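You operate a simulated robot arm through the tools that you are given. There is no shell and no other tool.

Carry out the task below with a simulated robot arm. There is one attempt and no reset: what you move stays moved.

TASK
Washing is done: dial off, valve shut, lid and hatch open, dispenser out on the worktop to dry.
Fine: the dispenser stands upright on the bare worktop next to the washer. Set down upright: dispenser.
Where things are to end (x, y in the base frame): dispenser within 15 cm of [59, 36].
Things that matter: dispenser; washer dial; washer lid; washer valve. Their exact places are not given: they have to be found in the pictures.

It is judged by the outcome, as a careful person would: the job done as asked, and still so three seconds after it is handed in. It fails if anything else is knocked over, pushed out of place, dropped, spilled or broken. Lids that push on must go on centred and level and be pressed home; caps that screw on are set level and turned clockwise until they are tight.

THE ROBOT
A 7-joint arm with a three-finger gripper on a trunk, on a base that drives. Base frame: it is fixed to the floor where the robot stands at the start and does not move with it; the origin is under the middle of the robot, x ahead of it, y to its left, z up; the surface under the hand at the start is at about z = 88.2. Lengths are in cm, angles in degrees, forces in N, time in s.
With the tool pointing down near the work surface it reaches from about 44 to 92 cm from the robot's upright axis, wherever it stands. Its first joint turns from -166.0 to 166.0 degrees. Places, roughly: washer dial [60, 0, 90]; washer lid [60, -20, 90]; washer valve [90, 60, 60]. Payload 2.69 kg.
The tool frame sits at the grasp point between the pads (the TCP): z along the fingers, y along the line on which they close. The tips reach 2.9 cm beyond it. The gripper opens to 12 cm. The gripper's body begins 7.8 cm behind the TCP.
Orientation is told as [roll, pitch, yaw] about the base's x, y, z axes, in that order, counted from this pose: with the fingers straight down and closing along the base's y, the tool's x points along the base's -x, its y along +y and its z along -z.

THE INTERFACE
- The arm moves only by the tool jog_arm. Its argument "plan" is a list of rows, each a list of 7 numbers: the shift along the tool's x, y, z in cm, then the turn, a rotation vector about the tool's x, y, z in degrees, then the gripper command, from -1 (fully open) to 1 (shut), values between in proportion. In form: [[x, y, z, rx, ry, rz, claw], ...]. A call has 1 to 20 rows; each row is the pose to reach, as a shift and turn from the pose commanded when the call began, along the tool's axes at that moment. Rows are played at 5 a second. More than 5 cm and 8.6 degrees between two rows, or a gripper value outside its range, and nothing of the call is played. A pose out of reach is approached as far as the arm can. The call stops where the force on the tool passes 50 N (or 10 N more than at its start, if that is more) or the arm is blocked; 0.2 s more then pass. The fingers move at their own pace and stop on an object; they squeeze with about 43 N. The grip force told is the motor's: it shows also when the fingers shut on nothing. Time passes only in rows, and 0.2 s behind the last, so rows that repeat a pose let the fingers close. The reply holds the time, the measured pose of the TCP, the force on the tool along the base axes, the opening and the grip force, in the units named above and with some noise, with the torque about the TCP (base axes, N m) and any sound that the robot's microphone picked up.
- Cameras (640 x 400 px; columns grow to the right, rows downward): "scene" is now at [24.35, -0.25, 132.9]; the picture's right is [-0.04, -1.00, 0.00], its down [-0.68, 0.03, -0.73] and it looks along [0.73, -0.03, -0.68] (base axes); focal length 214 px, centre (320, 200). "wrist" rides on the gripper at [6.3, 0, -10.4] in the tool frame; the picture's right is [0.00, 1.00, 0.00], its down [-0.83, 0.00, -0.56] and it looks along [-0.56, 0.00, 0.83] (tool axes); focal length 275 px, centre (320, 200).
- capture(camera): a new picture of that camera. The clock stands still meanwhile.
- lift_body(by): slides the trunk up (or, below 0, down) by that many cm; the arm and the scene camera ride with it, the base frame stays. It gives what a move gives, with no picture.
- roll_base(legs): drives the robot by 1 to 6 legs, each [ahead, left, turn to the left] in cm, cm and degrees, along the robot's own axes; the way and the turn of a leg run together, so that a leg with both is an arc; at most 150 cm and 180 degrees a leg. The arm and the cameras ride along, it lands a little off, and it stops where it bumps. It gives what a move gives.
- head_to(pan, tilt): turns the head with the scene camera to pan (to the left, within 86 degrees either way) and tilt (down, from -29 to 69), counted from straight ahead of the robot. It gives what a move gives.
- measure_at(camera, pixels): there is no depth. For up to 12 entries [column, row, z] of the newest picture of that camera ("zoom" is the newest enlarged one), the place [x, y] in the base frame at which the ray of that pixel passes the height z, good to about 0.2 cm, but the place of the scene camera against the robot may be out by one fixed shift of up to 2.5 cm in any direction. The clock stands still meanwhile.
- inspect(camera, box): a new picture of the part [left, top, right, bottom] of that camera's present view, enlarged. The clock stands still meanwhile.
- hand_in(): hands the job in; it is judged then, once.

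Open the gripper and draw the arm clear of the work before you hand the job in, unless the task says otherwise.

The tools are called after "Emit:" as name(argument=value, ...) on one line, values as JSON. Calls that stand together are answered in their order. jog_arm: Moves the arm, as the interface text tells. Its arguments: {"type":"object","properties":{"plan":{"type":"array"}},"required":["plan"]} The other tools are called the same way: lift_body (by) slides the trunk up or down; roll_base (legs) drives the base; head_to (pan, tilt) turns the head that bears the scene camera; capture (camera) takes a picture; measure_at (camera, pixels) gives the place at which the rays of pixels pass given heights; inspect (camera, box) takes an enlarged picture of a part of a camera's view; hand_in () hands the job in.

At the start:

```text
time_s: 0.0
position: [54.41, -18.15, 99.99]
tcp_rot: [0.1, -0.1, 0.1]
contact_force: [-0.9, -0.1, 0.1]
torque: [-0.01, 0.01, -0.01]
gripper_width: 12.0
gripper_force: 0.0
trunk travel left (down, up): [-57.5, 3.8]
robot x, y, heading: [-0.01, 0.07, 0.4]
head pan, tilt: [-2.1, 43.1]
```

scene: 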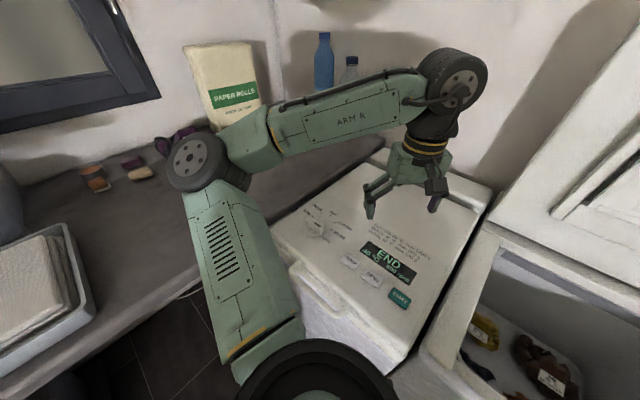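
wrist: 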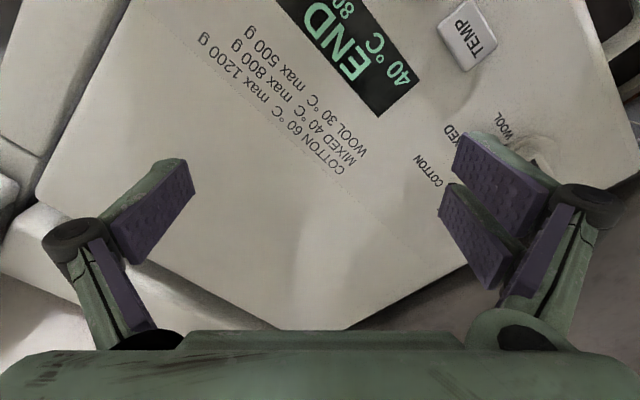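

The scene shows the washer top with a panel, a dial near (318,225), and buttons. I'll look closer at the panel and around.

Emit:
inspect(camera="scene", box=[260, 170, 480, 320])

Emit:
inspect(camera="wrist", box=[320, 0, 640, 200])

Emit:
inspect(camera="scene", box=[0, 100, 260, 320])

```text
2.67 times, centred on (370, 245) of scene
```

zoom: 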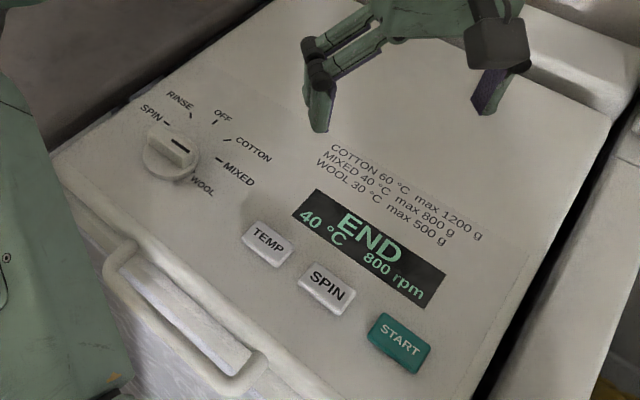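

```text
2.00 times, centred on (480, 100) of wrist
```

zoom: 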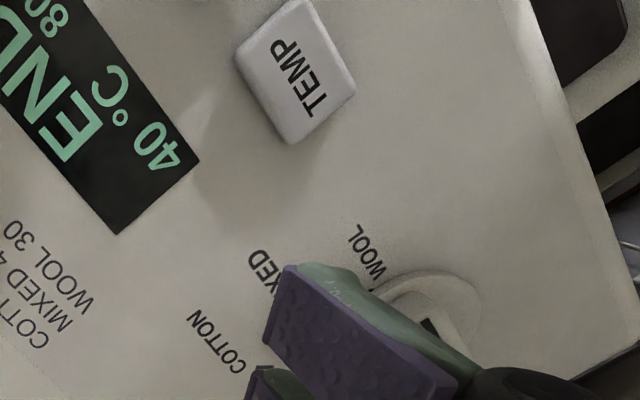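

```text
1.82 times, centred on (130, 210) of scene
```

zoom: 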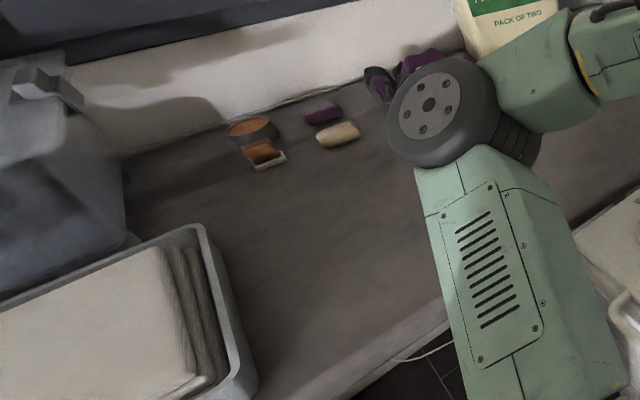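

The dial's marker and front loop handle are visible, but the lid, hatch and valve aren't clear. I'll pan the head to look around.

Emit:
head_to(pan=35, tilt=40)

Emit:
capture(camera="scene")

Emit:
head_to(pan=-30, tilt=50)

Emit:
capture(camera="scene")

Emit:
head_to(pan=0, tilt=69)

Emit:
capture(camera="scene")

```text
time_s: 1.0
position: [54.44, -18.1, 99.98]
tcp_rot: [0.0, 0.1, 0.0]
contact_force: [-0.1, 1.1, -0.5]
torque: [0.02, 0.03, -0.01]
gripper_width: 11.99
gripper_force: 0.0
trunk travel left (down, up): [-57.5, 3.8]
robot x, y, heading: [0.17, 0.17, -0.3]
head pan, tilt: [35.0, 40.0]
```

```text
taken
```

scene: 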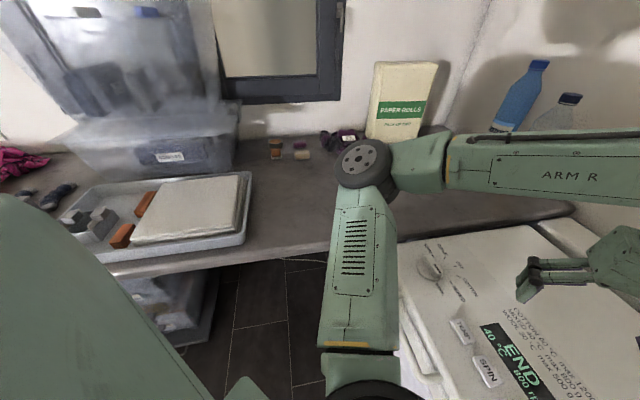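

```text
time_s: 2.4
position: [54.6, -18.12, 100.02]
tcp_rot: [-0.1, 0.1, 0.0]
contact_force: [-0.4, -0.2, 0.8]
torque: [0.0, 0.01, 0.0]
gripper_width: 11.99
gripper_force: 0.1
trunk travel left (down, up): [-57.5, 3.8]
robot x, y, heading: [-0.23, 0.17, 0.0]
head pan, tilt: [-30.0, 50.0]
```

```text
taken
```

scene: 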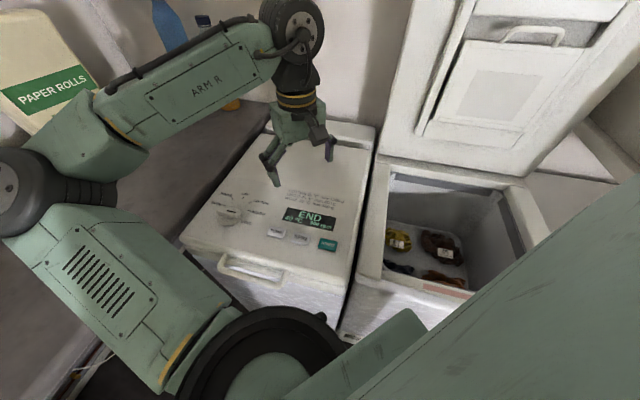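

```text
time_s: 3.3
position: [54.43, -18.09, 100.13]
tcp_rot: [-0.1, 0.1, 0.1]
contact_force: [0.5, -0.3, 0.4]
torque: [0.0, 0.0, 0.02]
gripper_width: 12.0
gripper_force: 0.1
trunk travel left (down, up): [-57.5, 3.8]
robot x, y, heading: [0.15, 0.08, 0.1]
head pan, tilt: [0.0, 68.8]
```

```text
taken
```

scene: 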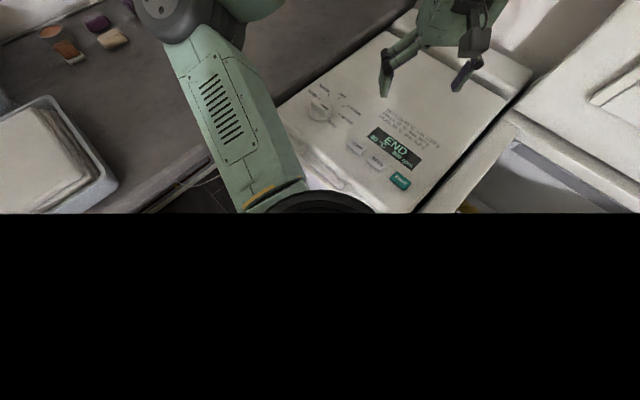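

The washer is a top-loader with a loop handle on its front edge and a hinge bar at the back; a chest freezer stands open to its right. I'll raise the hand to see the panel with the wrist camera.

Emit:
jog_arm(plan=[[0, 0, -5, 0, 0, 0, -1], [0, 0, -10, 0, 0, 0, -1], [0, 0, -15, 0, 0, 0, -1], [0, 0, -20, 0, 0, 0, -1]])

Emit:
capture(camera="wrist")

Emit:
head_to(pan=-15, tilt=50)

Emit:
capture(camera="scene")

```text
time_s: 4.3
position: [54.38, -18.08, 115.49]
tcp_rot: [-0.3, 0.0, 0.1]
contact_force: [1.1, -1.4, -0.2]
torque: [-0.01, 0.02, 0.0]
gripper_width: 11.98
gripper_force: 0.0
out of reach, approached as far as the arm can: row 4
trunk travel left (down, up): [-57.5, 3.8]
robot x, y, heading: [0.07, -0.36, 0.1]
head pan, tilt: [0.0, 68.8]
```

```text
taken
```

wrist: 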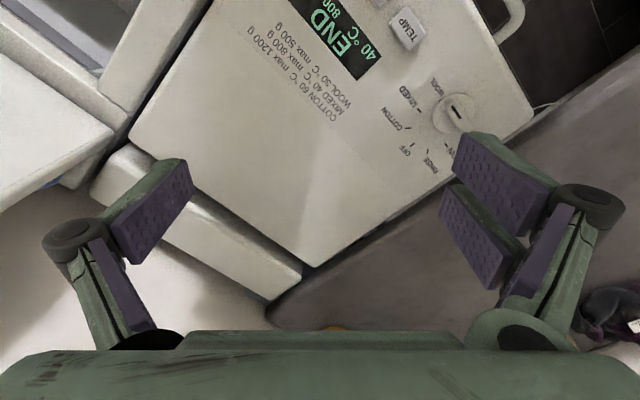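

```text
time_s: 5.2
position: [54.35, -18.01, 115.47]
tcp_rot: [-0.2, 0.0, 0.0]
contact_force: [0.5, -0.1, 0.2]
torque: [0.0, 0.01, -0.03]
gripper_width: 12.01
gripper_force: 0.0
trunk travel left (down, up): [-57.5, 3.8]
robot x, y, heading: [0.05, 0.22, -0.0]
head pan, tilt: [-15.0, 50.0]
```

```text
taken
```

scene: 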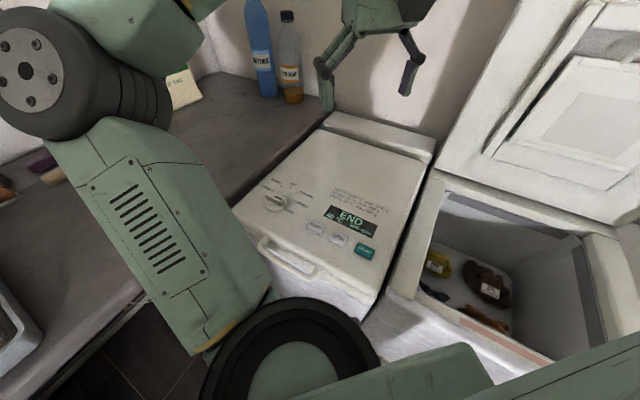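

Now the washer top is clear; I'll zoom on the dial and panel and measure its corners.

Emit:
inspect(camera="wrist", box=[360, 0, 540, 180])

Emit:
inspect(camera="scene", box=[220, 100, 450, 330])

Emit:
measure_at(camera="wrist", pixels=[[129, 138, 90], [310, 266, 90], [535, 110, 90], [457, 110, 90], [457, 110, 92], [268, 302, 90], [90, 190, 90], [405, 28, 90], [510, 15, 88]])

Emit:
measure_at(camera="scene", pixels=[[431, 162, 90], [322, 125, 90], [233, 207, 90], [279, 204, 90], [363, 250, 90], [375, 300, 90], [259, 240, 88], [318, 268, 88]])

```text
2.22 times, centred on (450, 90) of wrist
```

zoom: 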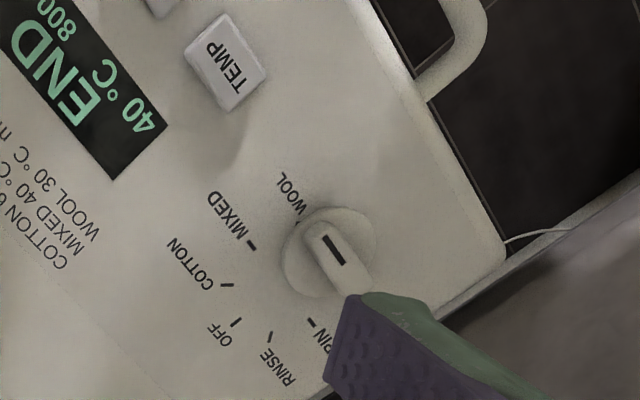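

```text
1.74 times, centred on (335, 215) of scene
```

zoom: 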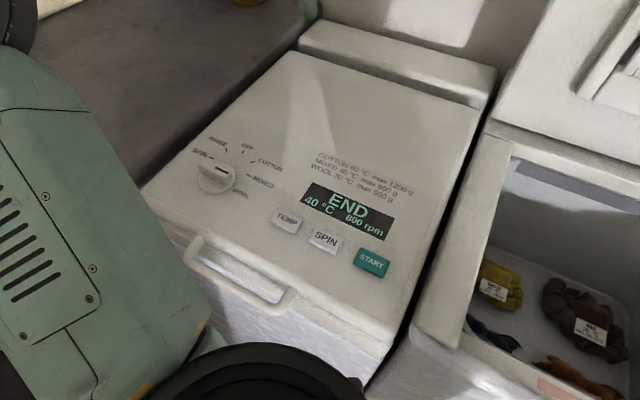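

```text
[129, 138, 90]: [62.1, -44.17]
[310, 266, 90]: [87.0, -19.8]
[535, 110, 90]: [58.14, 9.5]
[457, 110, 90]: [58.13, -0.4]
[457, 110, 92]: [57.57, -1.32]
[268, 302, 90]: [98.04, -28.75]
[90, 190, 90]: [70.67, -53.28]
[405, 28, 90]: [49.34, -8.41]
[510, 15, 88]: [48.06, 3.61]
```

```text
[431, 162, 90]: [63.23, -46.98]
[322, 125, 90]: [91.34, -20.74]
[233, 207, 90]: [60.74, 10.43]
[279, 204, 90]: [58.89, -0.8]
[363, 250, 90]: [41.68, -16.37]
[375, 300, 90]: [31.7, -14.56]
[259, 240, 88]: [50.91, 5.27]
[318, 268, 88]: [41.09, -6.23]
```

The knob and its scale need a closer view, so I'll bring the wrist camera over the dial near (58,0).

Emit:
jog_arm(plan=[[1, 4.5, 0, 0, 0, 0, -1], [2, 9, 0, 0, 0, 0, -1], [3, 13.5, 0, 0, 0, 0, -1], [4, 18, 0, 0, 0, 0, -1], [4, 18, 4.5, 0, 0, 0, -1], [4, 18, 9, 0, 0, 0, -1], [4, 18, 12, 0, 0, 0, -1]])

Emit:
capture(camera="wrist")

Emit:
inspect(camera="wrist", box=[230, 100, 430, 300])

```text
time_s: 6.8
position: [50.29, -0.13, 103.74]
tcp_rot: [0.0, 0.0, 0.0]
contact_force: [-0.2, 1.0, 0.1]
torque: [0.01, 0.02, -0.02]
gripper_width: 12.0
gripper_force: 0.0
trunk travel left (down, up): [-57.5, 3.8]
robot x, y, heading: [-0.08, -0.1, -0.0]
head pan, tilt: [-15.0, 50.0]
```

```text
taken
```

wrist: 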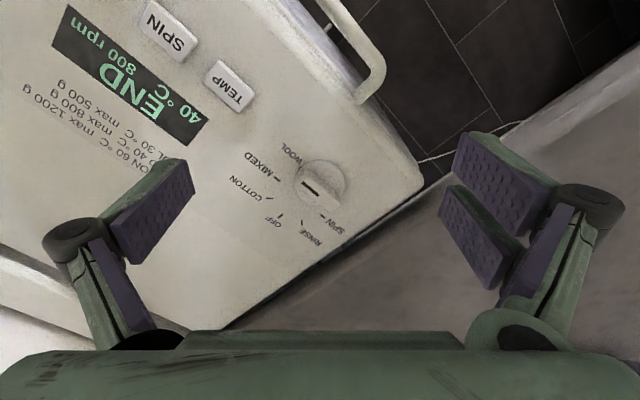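

```text
2.00 times, centred on (330, 200) of wrist
```

zoom: 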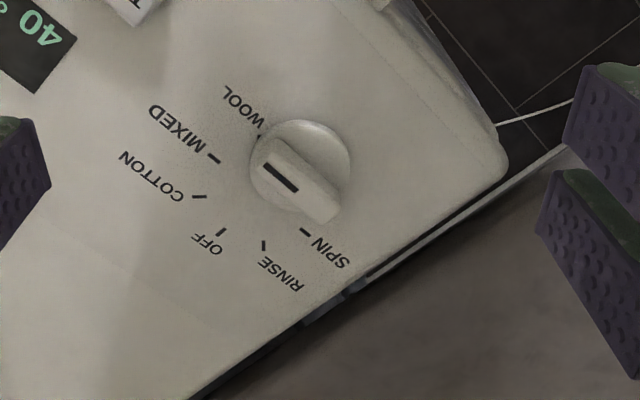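

The knob's marker points to MIXED, 90° clockwise of OFF, so it needs a quarter turn counter-clockwise. I'll enlarge the knob to locate its bar and axis.

Emit:
inspect(camera="wrist", box=[280, 150, 370, 220])

Emit:
inspect(camera="scene", box=[230, 170, 330, 240])

```text
5.71 times, centred on (325, 185) of wrist
```

zoom: 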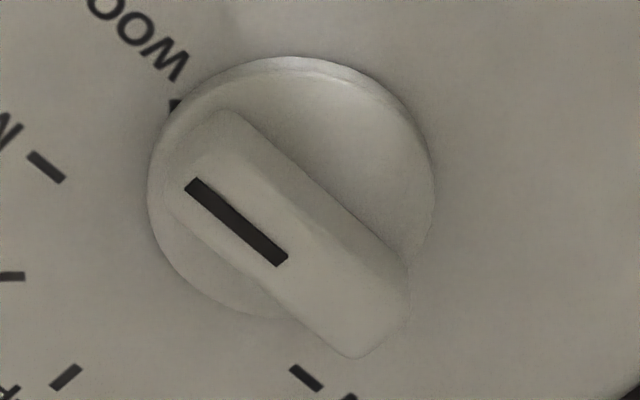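

```text
5.71 times, centred on (280, 205) of scene
```

zoom: 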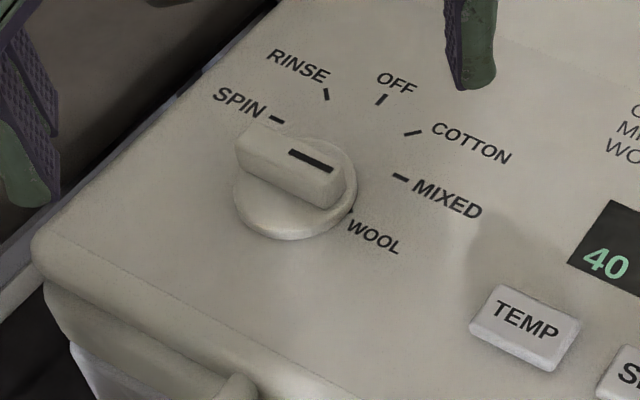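

The knob's axis is near (58.7, -0.2) with its top at z≈91.3; the bar lies at about 44° in the base. I'll move above it, turning the hand by -45.7° so the fingers close across the bar.

Emit:
jog_arm(plan=[[-1.4, 0, 0, 0, 0, 7.6, -0.2], [-2.8, 0, 0, 0, 0, 15.2, 0], [-4.2, 0, 0, 0, 0, 22.8, 0.2], [-5.6, 0, 0, 0, 0, 30.4, 0.3], [-7.0, 0, 0, 0, 0, 38, 0.33], [-8.4, 0, 0, 0, 0, 45.7, 0.33], [-8.4, 0, 4, 0, 0, 45.7, 0.33], [-8.4, 0, 4, 0, 0, 45.7, 0.33]])

Emit:
capture(camera="wrist")

Emit:
capture(camera="scene")

```text
time_s: 8.6
position: [58.76, 0.06, 99.68]
tcp_rot: [0.0, 0.0, -45.8]
contact_force: [0.7, 0.1, -0.8]
torque: [0.02, -0.04, -0.01]
gripper_width: 4.01
gripper_force: 0.1
trunk travel left (down, up): [-57.5, 3.8]
robot x, y, heading: [-0.58, -0.09, 0.1]
head pan, tilt: [-15.0, 50.0]
```

```text
taken
```

wrist: 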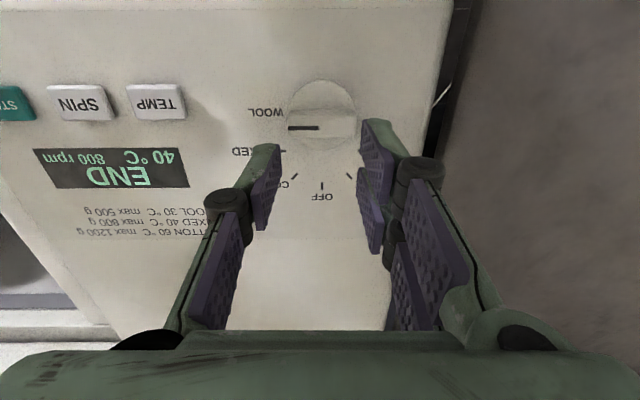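

```text
taken
```

scene: 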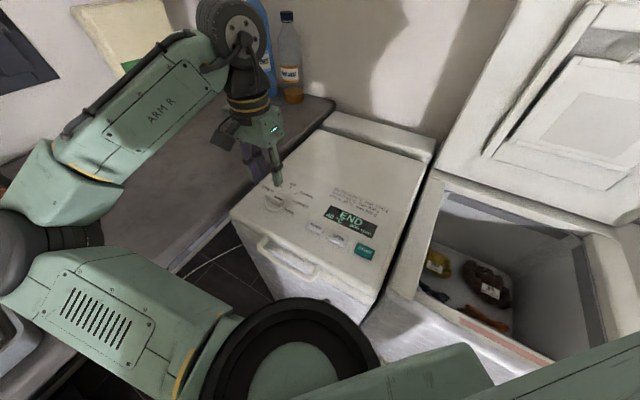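

The fingers now close along the bar (bar is horizontal at (322,125)), so I need another 90°. First I'll refine the knob position from this view.

Emit:
inspect(camera="wrist", box=[270, 70, 370, 160])

Emit:
measure_at(camera="wrist", pixels=[[320, 113, 89], [320, 113, 89.5], [322, 125, 91.3], [289, 127.5, 91.3], [319, 127.5, 91.3], [322, 183, 88.2]])

```text
4.44 times, centred on (320, 115) of wrist
```

zoom: 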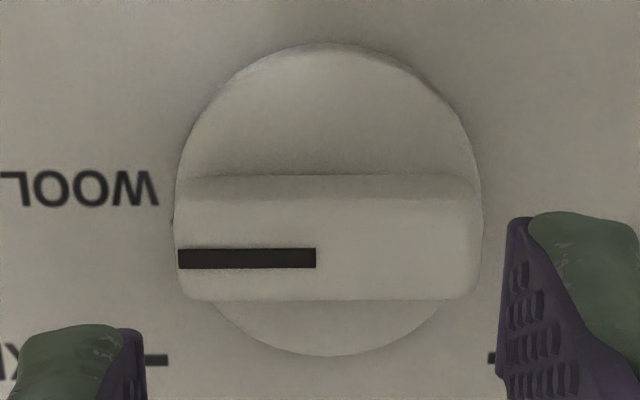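

```text
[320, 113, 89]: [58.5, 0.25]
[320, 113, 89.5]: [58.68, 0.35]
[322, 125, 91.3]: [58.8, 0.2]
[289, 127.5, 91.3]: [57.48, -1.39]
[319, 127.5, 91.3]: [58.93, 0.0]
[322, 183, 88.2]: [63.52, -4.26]
```

Axis ≈ (58.8, 0.15), right under the TCP. I'll turn the hand a further -90° in place.

Emit:
jog_arm(plan=[[0, 0, 0, 0, 0, 8, 0.33], [0, 0, 0, 0, 0, 16, 0.33], [0, 0, 0, 0, 0, 24, 0.33], [0, 0, 0, 0, 0, 32, 0.33], [0, 0, 0, 0, 0, 40, 0.33], [0, 0, 0, 0, 0, 48, 0.33], [0, 0, 0, 0, 0, 56, 0.33], [0, 0, 0, 0, 0, 64, 0.33], [0, 0, 0, 0, 0, 72, 0.33], [0, 0, 0, 0, 0, 80, 0.33], [0, 0, 0, 0, 0, 85, 0.33], [0, 0, 0, 0, 0, 90, 0.33]])

Emit:
capture(camera="wrist")

```text
time_s: 11.2
position: [58.77, 0.05, 99.84]
tcp_rot: [0.0, 0.0, -135.7]
contact_force: [0.0, -0.3, -0.5]
torque: [0.0, -0.01, -0.04]
gripper_width: 4.01
gripper_force: 0.1
trunk travel left (down, up): [-57.5, 3.8]
robot x, y, heading: [0.27, -0.07, -0.2]
head pan, tilt: [-15.0, 50.0]
```

```text
taken
```

wrist: 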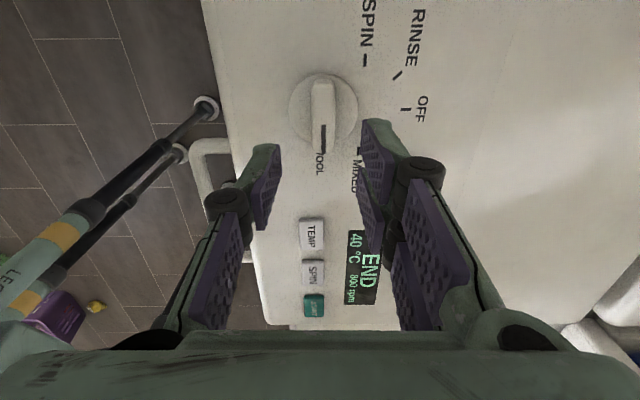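

The bar is now vertical in the wrist image, between the fingers. I descend and close on it.

Emit:
jog_arm(plan=[[0, 0.1, 3, 0, 0, 0, 0.33], [0, 0.1, 5.5, 0, 0, 0, 0.33], [0, 0.1, 6.5, 0, 0, 0, 0.33], [0, 0.1, 7.1, 0, 0, 0, 0.33], [0, 0.1, 7.1, 0, 0, 0, 0.7], [0, 0.1, 7.1, 0, 0, 0, 1], [0, 0.1, 7.1, 0, 0, 0, 1], [0, 0.1, 7.1, 0, 0, 0, 1]])

Emit:
capture(camera="wrist")

```text
time_s: 13.0
position: [58.88, -0.26, 92.65]
tcp_rot: [0.1, 0.1, -135.6]
contact_force: [16.1, -12.8, -0.9]
torque: [-0.28, -0.66, -0.03]
gripper_width: 1.72
gripper_force: 40.0
trunk travel left (down, up): [-57.5, 3.8]
robot x, y, heading: [0.13, -0.02, 0.0]
head pan, tilt: [-15.0, 50.0]
```

```text
taken
```

wrist: 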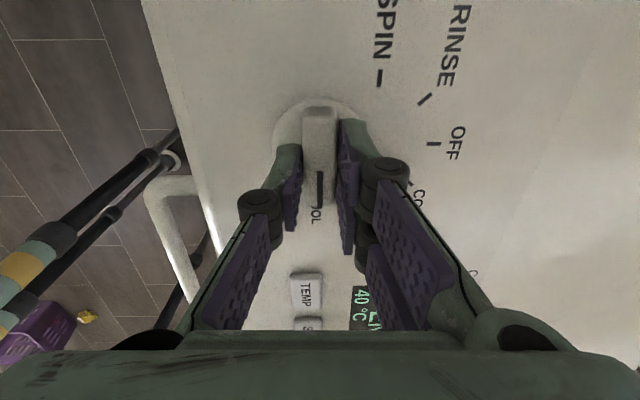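

Gripped the bar (width 1.72); a side force shows the axis is ~0.2 cm off, which I correct while turning counter-clockwise.

Emit:
jog_arm(plan=[[0, 0.2, 0, 0, 0, 0, 1], [0, 0.2, 0, 0, 0, -6, 1], [0, 0.2, 0, 0, 0, -12, 1], [0, 0.2, 0, 0, 0, -18, 1], [0, 0.2, 0, 0, 0, -24, 1], [0, 0.2, 0, 0, 0, -30, 1], [0, 0.2, 0, 0, 0, -36, 1], [0, 0.2, 0, 0, 0, -42, 1]])

Emit:
capture(camera="wrist")

```text
time_s: 14.8
position: [59.01, -0.27, 92.58]
tcp_rot: [0.1, 0.1, -93.5]
contact_force: [20.1, -5.3, 13.1]
torque: [-0.4, -0.67, 0.01]
gripper_width: 1.68
gripper_force: 42.7
trunk travel left (down, up): [-57.5, 3.8]
robot x, y, heading: [0.1, -0.11, 0.1]
head pan, tilt: [-15.0, 50.0]
```

```text
taken
```

wrist: 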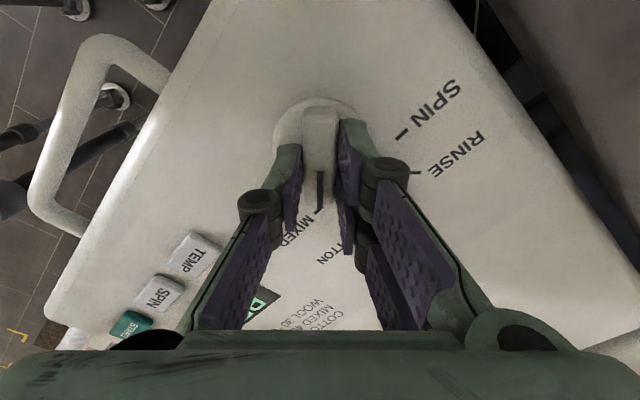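

The knob is turning with the hand (now at COTTON). I continue the remaining ~48°, slightly relieving the side force.

Emit:
jog_arm(plan=[[0, 0.2, 0, 0, 0, -6, 1], [0, 0.2, 0, 0, 0, -12, 1], [0, 0.2, 0, 0, 0, -18, 1], [0, 0.2, 0, 0, 0, -24, 1], [0, 0.2, 0, 0, 0, -30, 1], [0, 0.2, 0, 0, 0, -36, 1], [0, 0.2, 0, 0, 0, -42, 1], [0, 0.2, 0, 0, 0, -48, 1], [0, 0.2, 0, 0, 0, -48, 1]])

Emit:
capture(camera="wrist")

```text
time_s: 16.8
position: [59.22, -0.29, 92.61]
tcp_rot: [0.1, 0.0, -45.6]
contact_force: [4.6, 1.6, 13.4]
torque: [0.92, 0.71, 0.0]
gripper_width: 1.71
gripper_force: 41.7
trunk travel left (down, up): [-57.5, 3.8]
robot x, y, heading: [0.06, 0.2, -0.0]
head pan, tilt: [-15.0, 50.0]
```

```text
taken
```

wrist: 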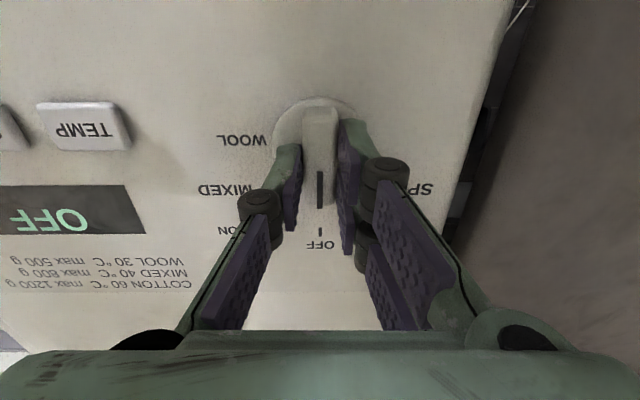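

The display now reads OFF. I release the knob and lift away.

Emit:
jog_arm(plan=[[0, 0, 0, 0, 0, 0, 0.4], [0, 0, 0, 0, 0, 0, 0.3], [0, 0, 0, 0, 0, 0, 0.3], [0, 0, -4, 0, 0, 0, 0.3], [0, 0, -8, 0, 0, 0, 0.3], [0, 0, -12, 0, 0, 0, 0.3], [0, 0, -16, 0, 0, 0, 0.3], [0, 0, -20, 0, 0, 0, 0.3]])

Emit:
capture(camera="wrist")

Emit:
head_to(pan=45, tilt=35)

Emit:
capture(camera="scene")

```text
time_s: 18.6
position: [59.19, -0.06, 112.65]
tcp_rot: [0.0, 0.0, -45.7]
contact_force: [-1.2, 0.1, 0.3]
torque: [-0.02, 0.01, 0.03]
gripper_width: 4.22
gripper_force: 0.1
trunk travel left (down, up): [-57.5, 3.8]
robot x, y, heading: [-0.23, 0.07, -0.1]
head pan, tilt: [-15.0, 50.0]
```

```text
taken
```

wrist: 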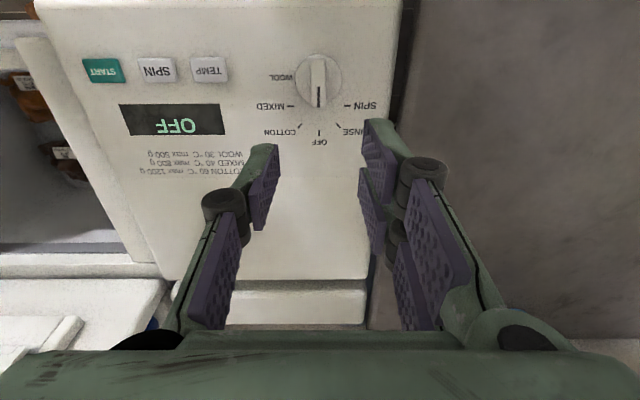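

```text
time_s: 19.9
position: [59.21, 0.12, 112.55]
tcp_rot: [0.0, -0.1, -45.7]
contact_force: [0.2, -0.6, -1.1]
torque: [0.01, 0.01, 0.03]
gripper_width: 4.2
gripper_force: 0.1
trunk travel left (down, up): [-57.5, 3.8]
robot x, y, heading: [-0.24, -0.14, -0.2]
head pan, tilt: [45.0, 35.0]
```

```text
taken
```

scene: 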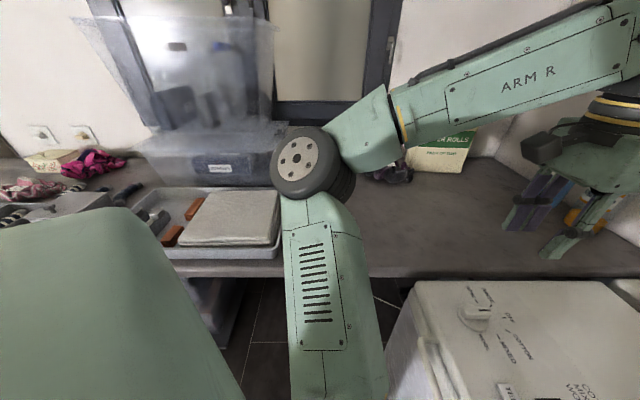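

Dial done. Now find the valve: I'll measure the worktop edge and then lower the trunk to look beneath it.

Emit:
measure_at(camera="scene", pixels=[[175, 268, 88], [280, 268, 88], [380, 275, 88], [280, 277, 85], [240, 187, 88], [460, 170, 88], [280, 258, 88], [175, 256, 88], [300, 180, 88]])

Emit:
inspect(camera="scene", box=[130, 180, 450, 400])

```text
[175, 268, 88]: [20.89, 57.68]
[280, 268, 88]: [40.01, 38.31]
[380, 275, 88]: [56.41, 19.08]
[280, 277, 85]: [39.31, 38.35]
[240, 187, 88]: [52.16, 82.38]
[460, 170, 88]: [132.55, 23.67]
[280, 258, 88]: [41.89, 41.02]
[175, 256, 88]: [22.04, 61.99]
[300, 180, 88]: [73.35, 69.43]
```

```text
1.82 times, centred on (290, 290) of scene
```

zoom: 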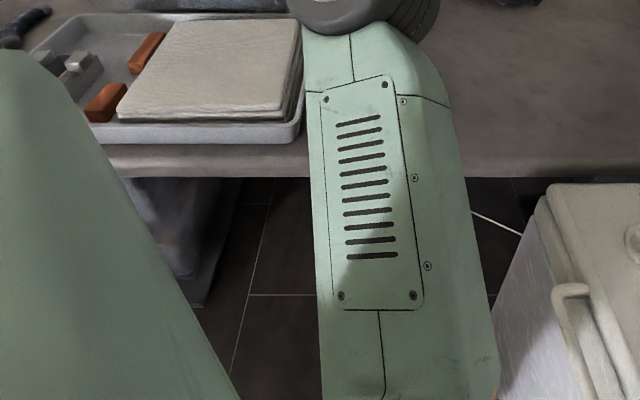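

The worktop edge runs along direction (0.69,-0.72), and the valve must lie under it near the wall. I'll look around for free floor before moving the base.

Emit:
head_to(pan=86, tilt=35)

Emit:
capture(camera="scene")

Emit:
head_to(pan=-86, tilt=35)

Emit:
capture(camera="scene")

Emit:
head_to(pan=70, tilt=10)

Emit:
capture(camera="scene")

```text
time_s: 20.9
position: [59.18, 0.01, 112.46]
tcp_rot: [0.1, 0.0, -45.7]
contact_force: [0.1, -0.1, 0.9]
torque: [-0.03, 0.0, -0.03]
gripper_width: 4.19
gripper_force: 0.1
trunk travel left (down, up): [-57.5, 3.8]
robot x, y, heading: [0.05, 0.25, 0.2]
head pan, tilt: [85.9, 35.0]
```

```text
taken
```

scene: 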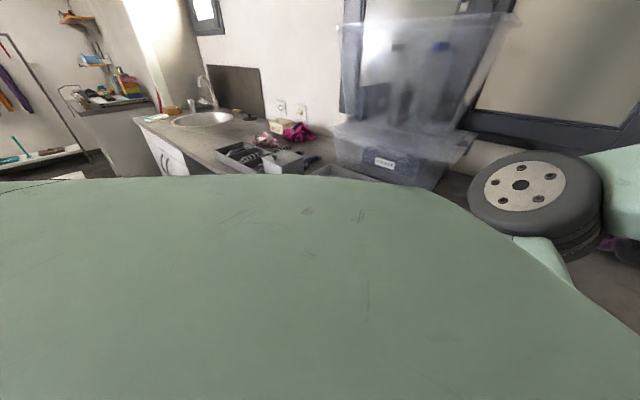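

```text
time_s: 23.5
position: [59.18, 0.07, 112.52]
tcp_rot: [0.0, 0.1, -45.6]
contact_force: [-0.4, 0.0, 0.0]
torque: [0.0, -0.01, -0.02]
gripper_width: 4.18
gripper_force: 0.1
trunk travel left (down, up): [-57.5, 3.8]
robot x, y, heading: [0.04, -0.17, 0.1]
head pan, tilt: [-85.9, 35.0]
```

```text
taken
```

scene: 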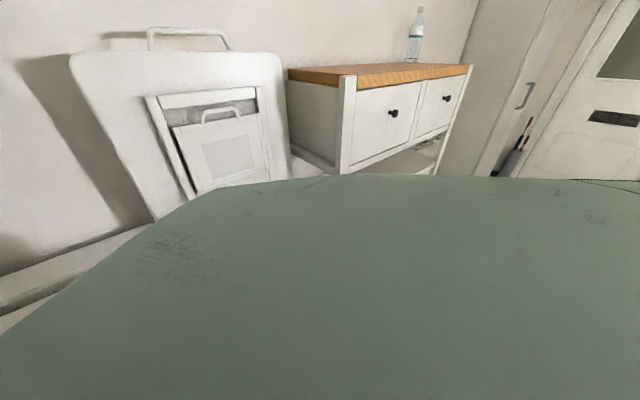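

```text
time_s: 25.9
position: [59.17, 0.13, 112.42]
tcp_rot: [-0.1, 0.0, -45.7]
contact_force: [-0.1, -0.6, 0.8]
torque: [-0.03, -0.02, 0.02]
gripper_width: 4.21
gripper_force: 0.1
trunk travel left (down, up): [-57.5, 3.8]
robot x, y, heading: [0.06, -0.15, -0.1]
head pan, tilt: [70.0, 10.0]
```

```text
taken
```

scene: 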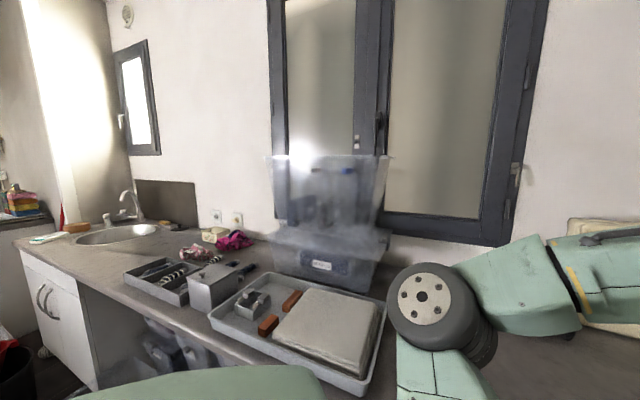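

The room has space; the worktop (with sink) continues left. I'll back off slightly and turn to face under the worktop.

Emit:
roll_base(legs=[[-15, 0, 0], [0, 0, 44]])

Emit:
head_to(pan=0, tilt=45)

Emit:
capture(camera="scene")

Emit:
capture(camera="wrist")

```text
time_s: 29.4
position: [27.59, 40.83, 112.52]
tcp_rot: [0.0, 0.0, -2.2]
contact_force: [-0.1, -0.3, 1.1]
torque: [-0.02, 0.01, 0.0]
gripper_width: 4.21
gripper_force: 0.0
trunk travel left (down, up): [-57.5, 3.8]
robot x, y, heading: [-15.37, 0.12, 43.3]
head pan, tilt: [70.0, 10.0]
```

```text
time_s: 30.8
position: [27.59, 40.82, 112.52]
tcp_rot: [0.0, 0.0, -2.2]
contact_force: [0.3, 1.0, -0.9]
torque: [0.02, 0.01, -0.03]
gripper_width: 4.2
gripper_force: 0.0
trunk travel left (down, up): [-57.5, 3.8]
robot x, y, heading: [-15.65, -0.31, 43.6]
head pan, tilt: [0.0, 45.0]
```

```text
taken
```

scene: 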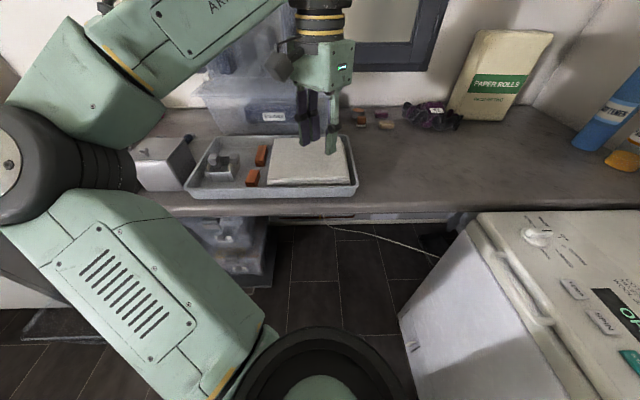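

```text
taken
```

wrist: 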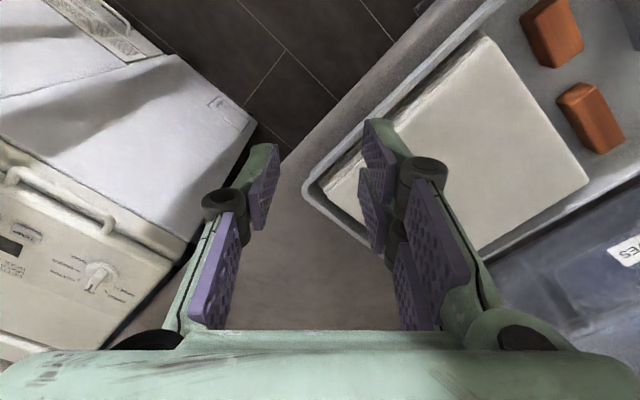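

Under the worktop is open floor to the left of the washer with a hose/cable crossing. I'll back up 25 cm and lower the trunk to look beneath.

Emit:
roll_base(legs=[[-25, 0, 0]])

Emit:
lift_body(by=-40)

Emit:
head_to(pan=-8, tilt=15)

Emit:
capture(camera="scene")

```text
time_s: 32.6
position: [9.27, 23.88, 112.66]
tcp_rot: [0.0, -0.1, -1.9]
contact_force: [-0.8, 0.0, -0.1]
torque: [0.03, -0.04, 0.0]
gripper_width: 4.19
gripper_force: 0.0
trunk travel left (down, up): [-57.5, 3.8]
robot x, y, heading: [-33.21, -17.2, 43.9]
head pan, tilt: [0.0, 45.0]
```

```text
time_s: 36.4
position: [9.41, 23.8, 72.57]
tcp_rot: [0.0, 0.0, -1.8]
contact_force: [-0.4, -0.1, 0.1]
torque: [0.02, -0.01, 0.01]
gripper_width: 4.2
gripper_force: 0.0
trunk travel left (down, up): [-17.5, 43.8]
robot x, y, heading: [-33.24, -16.8, 43.7]
head pan, tilt: [0.0, 45.0]
```

```text
time_s: 37.4
position: [9.44, 23.88, 72.54]
tcp_rot: [0.0, 0.0, -1.9]
contact_force: [0.2, 0.5, 0.6]
torque: [0.01, 0.0, 0.0]
gripper_width: 4.19
gripper_force: 0.2
trunk travel left (down, up): [-17.5, 43.8]
robot x, y, heading: [-33.13, -17.09, 43.7]
head pan, tilt: [-8.0, 15.0]
```

```text
taken
```

scene: 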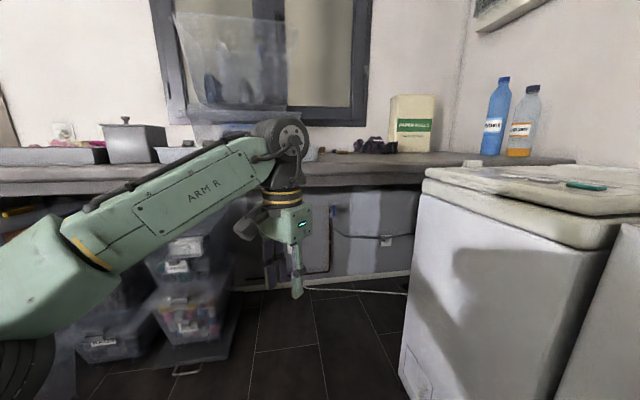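

There's pipework under the worktop near (385,240). I'll zoom in.

Emit:
inspect(camera="scene", box=[290, 180, 430, 300])

Emit:
measure_at(camera="scene", pixels=[[385, 240, 60], [385, 240, 55], [385, 240, 65], [335, 210, 70]])

```text
3.33 times, centred on (360, 240) of scene
```

zoom: 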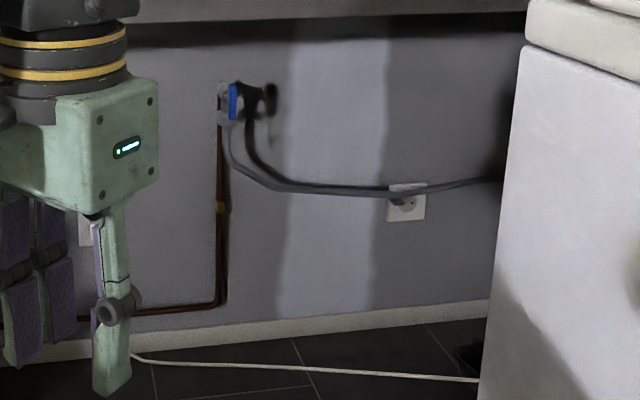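

```text
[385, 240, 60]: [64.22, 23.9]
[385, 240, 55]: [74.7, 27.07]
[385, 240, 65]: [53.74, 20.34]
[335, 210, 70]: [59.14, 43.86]
```

The valve is at zoom (235,100): a copper riser, body with a blue handle, and a hose off to the washer. I'll zoom further and measure it.

Emit:
inspect(camera="scene", box=[315, 190, 375, 230])

Emit:
measure_at(camera="scene", pixels=[[334.6, 210, 66], [334.6, 210, 64], [334.6, 210, 62], [334.6, 210, 60], [334.6, 210, 58], [330, 196, 66], [342, 193, 85]])

```text
10.00 times, centred on (345, 210) of scene
```

zoom: 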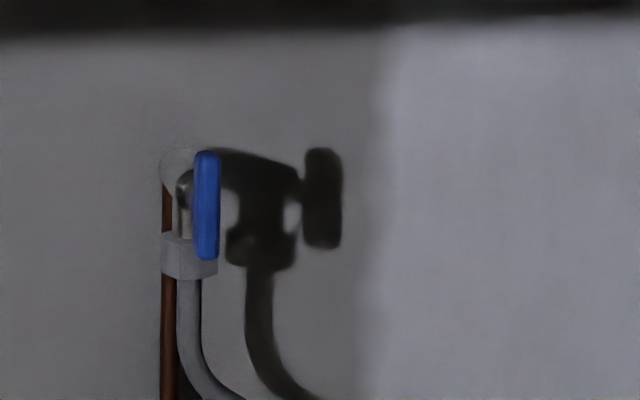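

```text
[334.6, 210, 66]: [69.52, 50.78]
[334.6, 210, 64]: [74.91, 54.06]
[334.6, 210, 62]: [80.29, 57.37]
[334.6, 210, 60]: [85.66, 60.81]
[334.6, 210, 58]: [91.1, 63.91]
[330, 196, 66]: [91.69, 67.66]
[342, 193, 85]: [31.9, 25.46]
```

The blue handle is vertical (in line with the outlet, so open), turning about an axis pointing out from the wall. I'll first turn the hand to face forward, in free air: yaw it to the robot's heading, while moving out.

Emit:
jog_arm(plan=[[0, 0, 0, 0, 0, -8, 0.3], [0, 0, 0, 0, 0, -16, 0.3], [0, 0, 0, 0, 0, -24, 0.3], [0, 0, 0, 0, 0, -32, 0.3], [0, 0, 0, 0, 0, -40, 0.3], [0, 0, 0, 0, 0, -46, 0.3]])

Emit:
jog_arm(plan=[[-1.5, 0, 0, 0, -8, 0, 0], [-3, 0, 0, 0, -16, 0, 0], [-4.5, 0, 0, 0, -24, 0, 0], [-6, 0, 0, 0, -32, 0, 0], [-7.5, 0, 0, 0, -40, 0, 0], [-9, 0, 0, 0, -48, 0, 0], [-10.5, 0, 0, 0, -56, 0, 0], [-12, 0, 0, 0, -64, 0, 0], [-13.5, 0, 0, 0, -72, 0, 0], [-15, 0, 0, 0, -80, 0, 0], [-15, 0, 0, 0, -85, 0, 0], [-15, 0, 0, 0, -90, 0, 0]])

Emit:
capture(camera="scene")

Emit:
capture(camera="wrist")

```text
time_s: 38.8
position: [9.56, 23.72, 72.56]
tcp_rot: [-0.1, 0.0, 44.2]
contact_force: [-0.3, 0.4, -0.8]
torque: [-0.01, 0.02, -0.03]
gripper_width: 4.19
gripper_force: 0.0
trunk travel left (down, up): [-17.5, 43.8]
robot x, y, heading: [-33.44, -16.95, 43.7]
head pan, tilt: [-8.0, 15.0]
```

```text
time_s: 41.4
position: [20.15, 34.28, 72.46]
tcp_rot: [173.6, -89.9, -129.5]
contact_force: [0.5, -0.7, 0.2]
torque: [0.0, 0.0, 0.03]
gripper_width: 5.99
gripper_force: 0.1
trunk travel left (down, up): [-17.5, 43.8]
robot x, y, heading: [-33.11, -17.11, 44.0]
head pan, tilt: [-8.0, 15.0]
```

```text
taken
```

scene: 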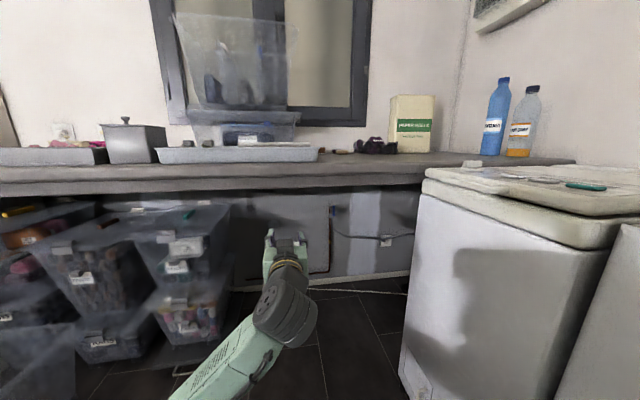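

```text
taken
```

wrist: 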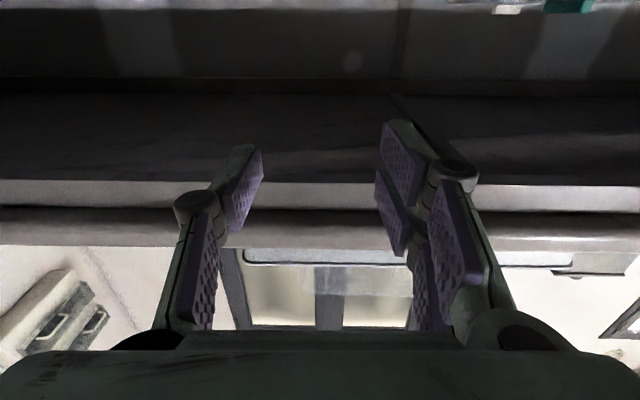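

The hand is now horizontal, corridor under the worktop (between the boxes at left and washer at right) is clear. I'll lower 12 cm more and drive ahead 40 cm.

Emit:
lift_body(by=-12)

Emit:
roll_base(legs=[[40, -4, 0]])

Emit:
capture(camera="scene")

Emit:
capture(camera="wrist")

```text
time_s: 43.1
position: [20.61, 32.42, 69.39]
tcp_rot: [134.8, -85.3, -91.3]
contact_force: [0.0, -1.2, 0.1]
torque: [-0.01, -0.01, 0.04]
gripper_width: 5.98
gripper_force: 0.0
trunk travel left (down, up): [-10.6, 50.8]
robot x, y, heading: [-33.45, -17.08, 44.0]
head pan, tilt: [-8.0, 15.0]
stopped: the arm was blocked; the commanded pose is now the measured one
```

```text
time_s: 45.6
position: [52.54, 57.84, 69.41]
tcp_rot: [135.3, -85.5, -91.9]
contact_force: [0.7, -0.8, -0.5]
torque: [-0.01, 0.0, -0.01]
gripper_width: 6.0
gripper_force: 0.0
trunk travel left (down, up): [-10.6, 50.8]
robot x, y, heading: [-1.24, 8.27, 44.0]
head pan, tilt: [-8.0, 15.0]
```

```text
taken
```

scene: 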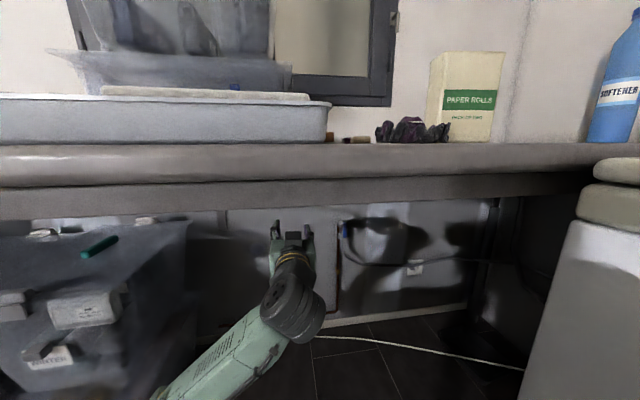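

```text
taken
```

wrist: 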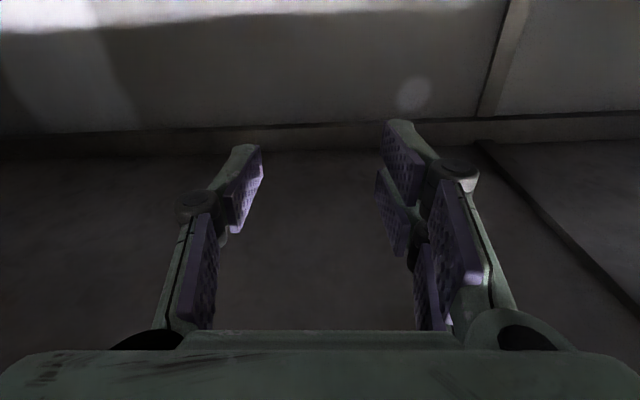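

The lift stopped early with the arm touching something (likely its own base), forces now zero. The valve's blue handle is visible at (345,232); I'll zoom in.

Emit:
inspect(camera="scene", box=[250, 200, 410, 300])

Emit:
inspect(camera="scene", box=[325, 210, 375, 250])

Emit:
measure_at(camera="scene", pixels=[[345, 231, 60], [345, 231, 58], [345, 231, 62], [345, 231, 64], [292, 232, 69.4]])

```text
4.00 times, centred on (330, 250) of scene
```

zoom: 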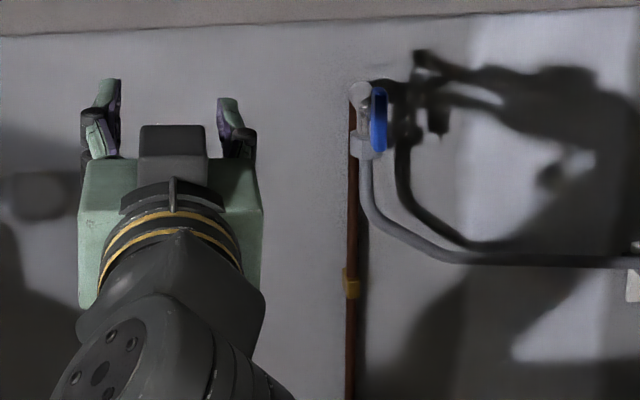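

```text
10.00 times, centred on (350, 230) of scene
```

zoom: 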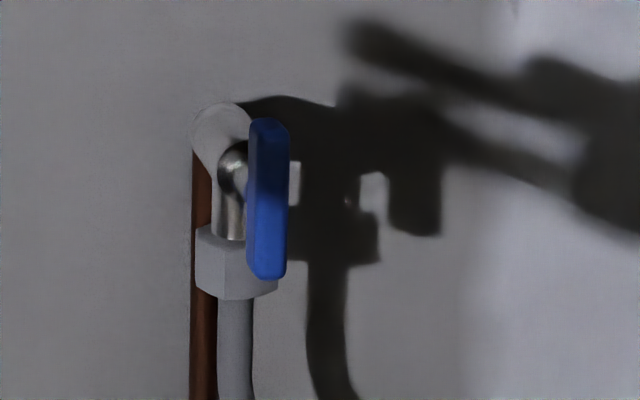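

```text
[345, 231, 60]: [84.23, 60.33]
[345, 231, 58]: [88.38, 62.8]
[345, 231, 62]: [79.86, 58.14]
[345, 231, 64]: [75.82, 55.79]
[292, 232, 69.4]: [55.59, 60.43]
```

I'll use the fingertips (midpoint ≈ (292,222.7)) as a calibration check against the known TCP, and re-measure the handle centre (344.8,229.9).

Emit:
measure_at(camera="scene", pixels=[[292.2, 222.7, 69.57], [277.5, 220.5, 69.8], [307, 225, 69.4], [344.8, 229.9, 61], [344.8, 229.9, 60], [344.8, 229.9, 59], [344.8, 229.9, 58]])

Emit:
head_to(pan=-8, tilt=25)

Emit:
inspect(camera="scene", box=[200, 160, 440, 310])

Emit:
capture(camera="scene")

```text
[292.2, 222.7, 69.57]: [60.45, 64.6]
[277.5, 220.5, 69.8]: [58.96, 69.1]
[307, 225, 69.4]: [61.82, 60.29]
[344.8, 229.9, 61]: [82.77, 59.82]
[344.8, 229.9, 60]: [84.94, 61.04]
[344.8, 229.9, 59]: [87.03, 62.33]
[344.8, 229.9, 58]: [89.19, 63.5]
```

```text
time_s: 46.4
position: [52.59, 57.68, 69.59]
tcp_rot: [134.6, -85.0, -91.3]
contact_force: [-1.3, 0.8, 0.4]
torque: [0.01, -0.02, 0.0]
gripper_width: 6.02
gripper_force: 0.0
trunk travel left (down, up): [-10.6, 50.8]
robot x, y, heading: [-0.67, 8.07, 43.9]
head pan, tilt: [-8.0, 25.0]
```

```text
2.67 times, centred on (320, 235) of scene
```

zoom: 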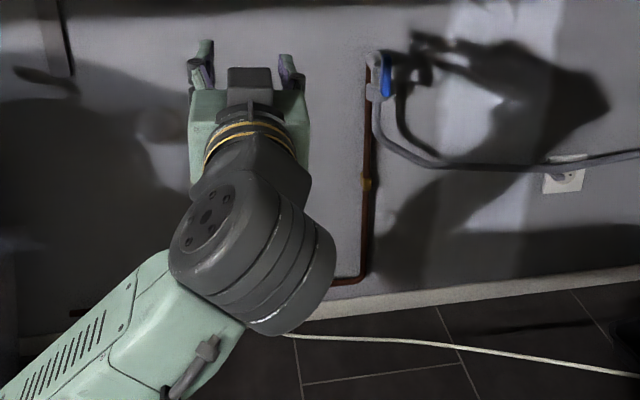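

```text
taken
```

scene: 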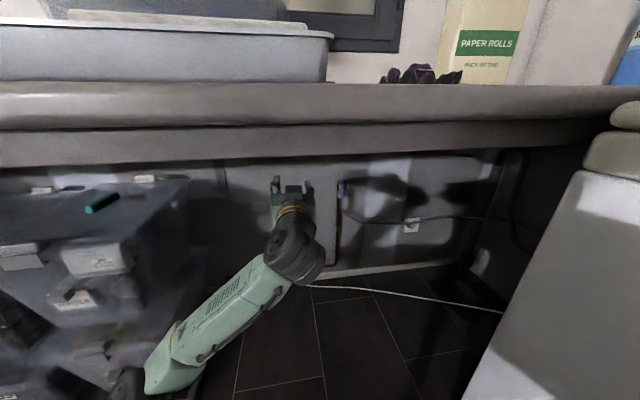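

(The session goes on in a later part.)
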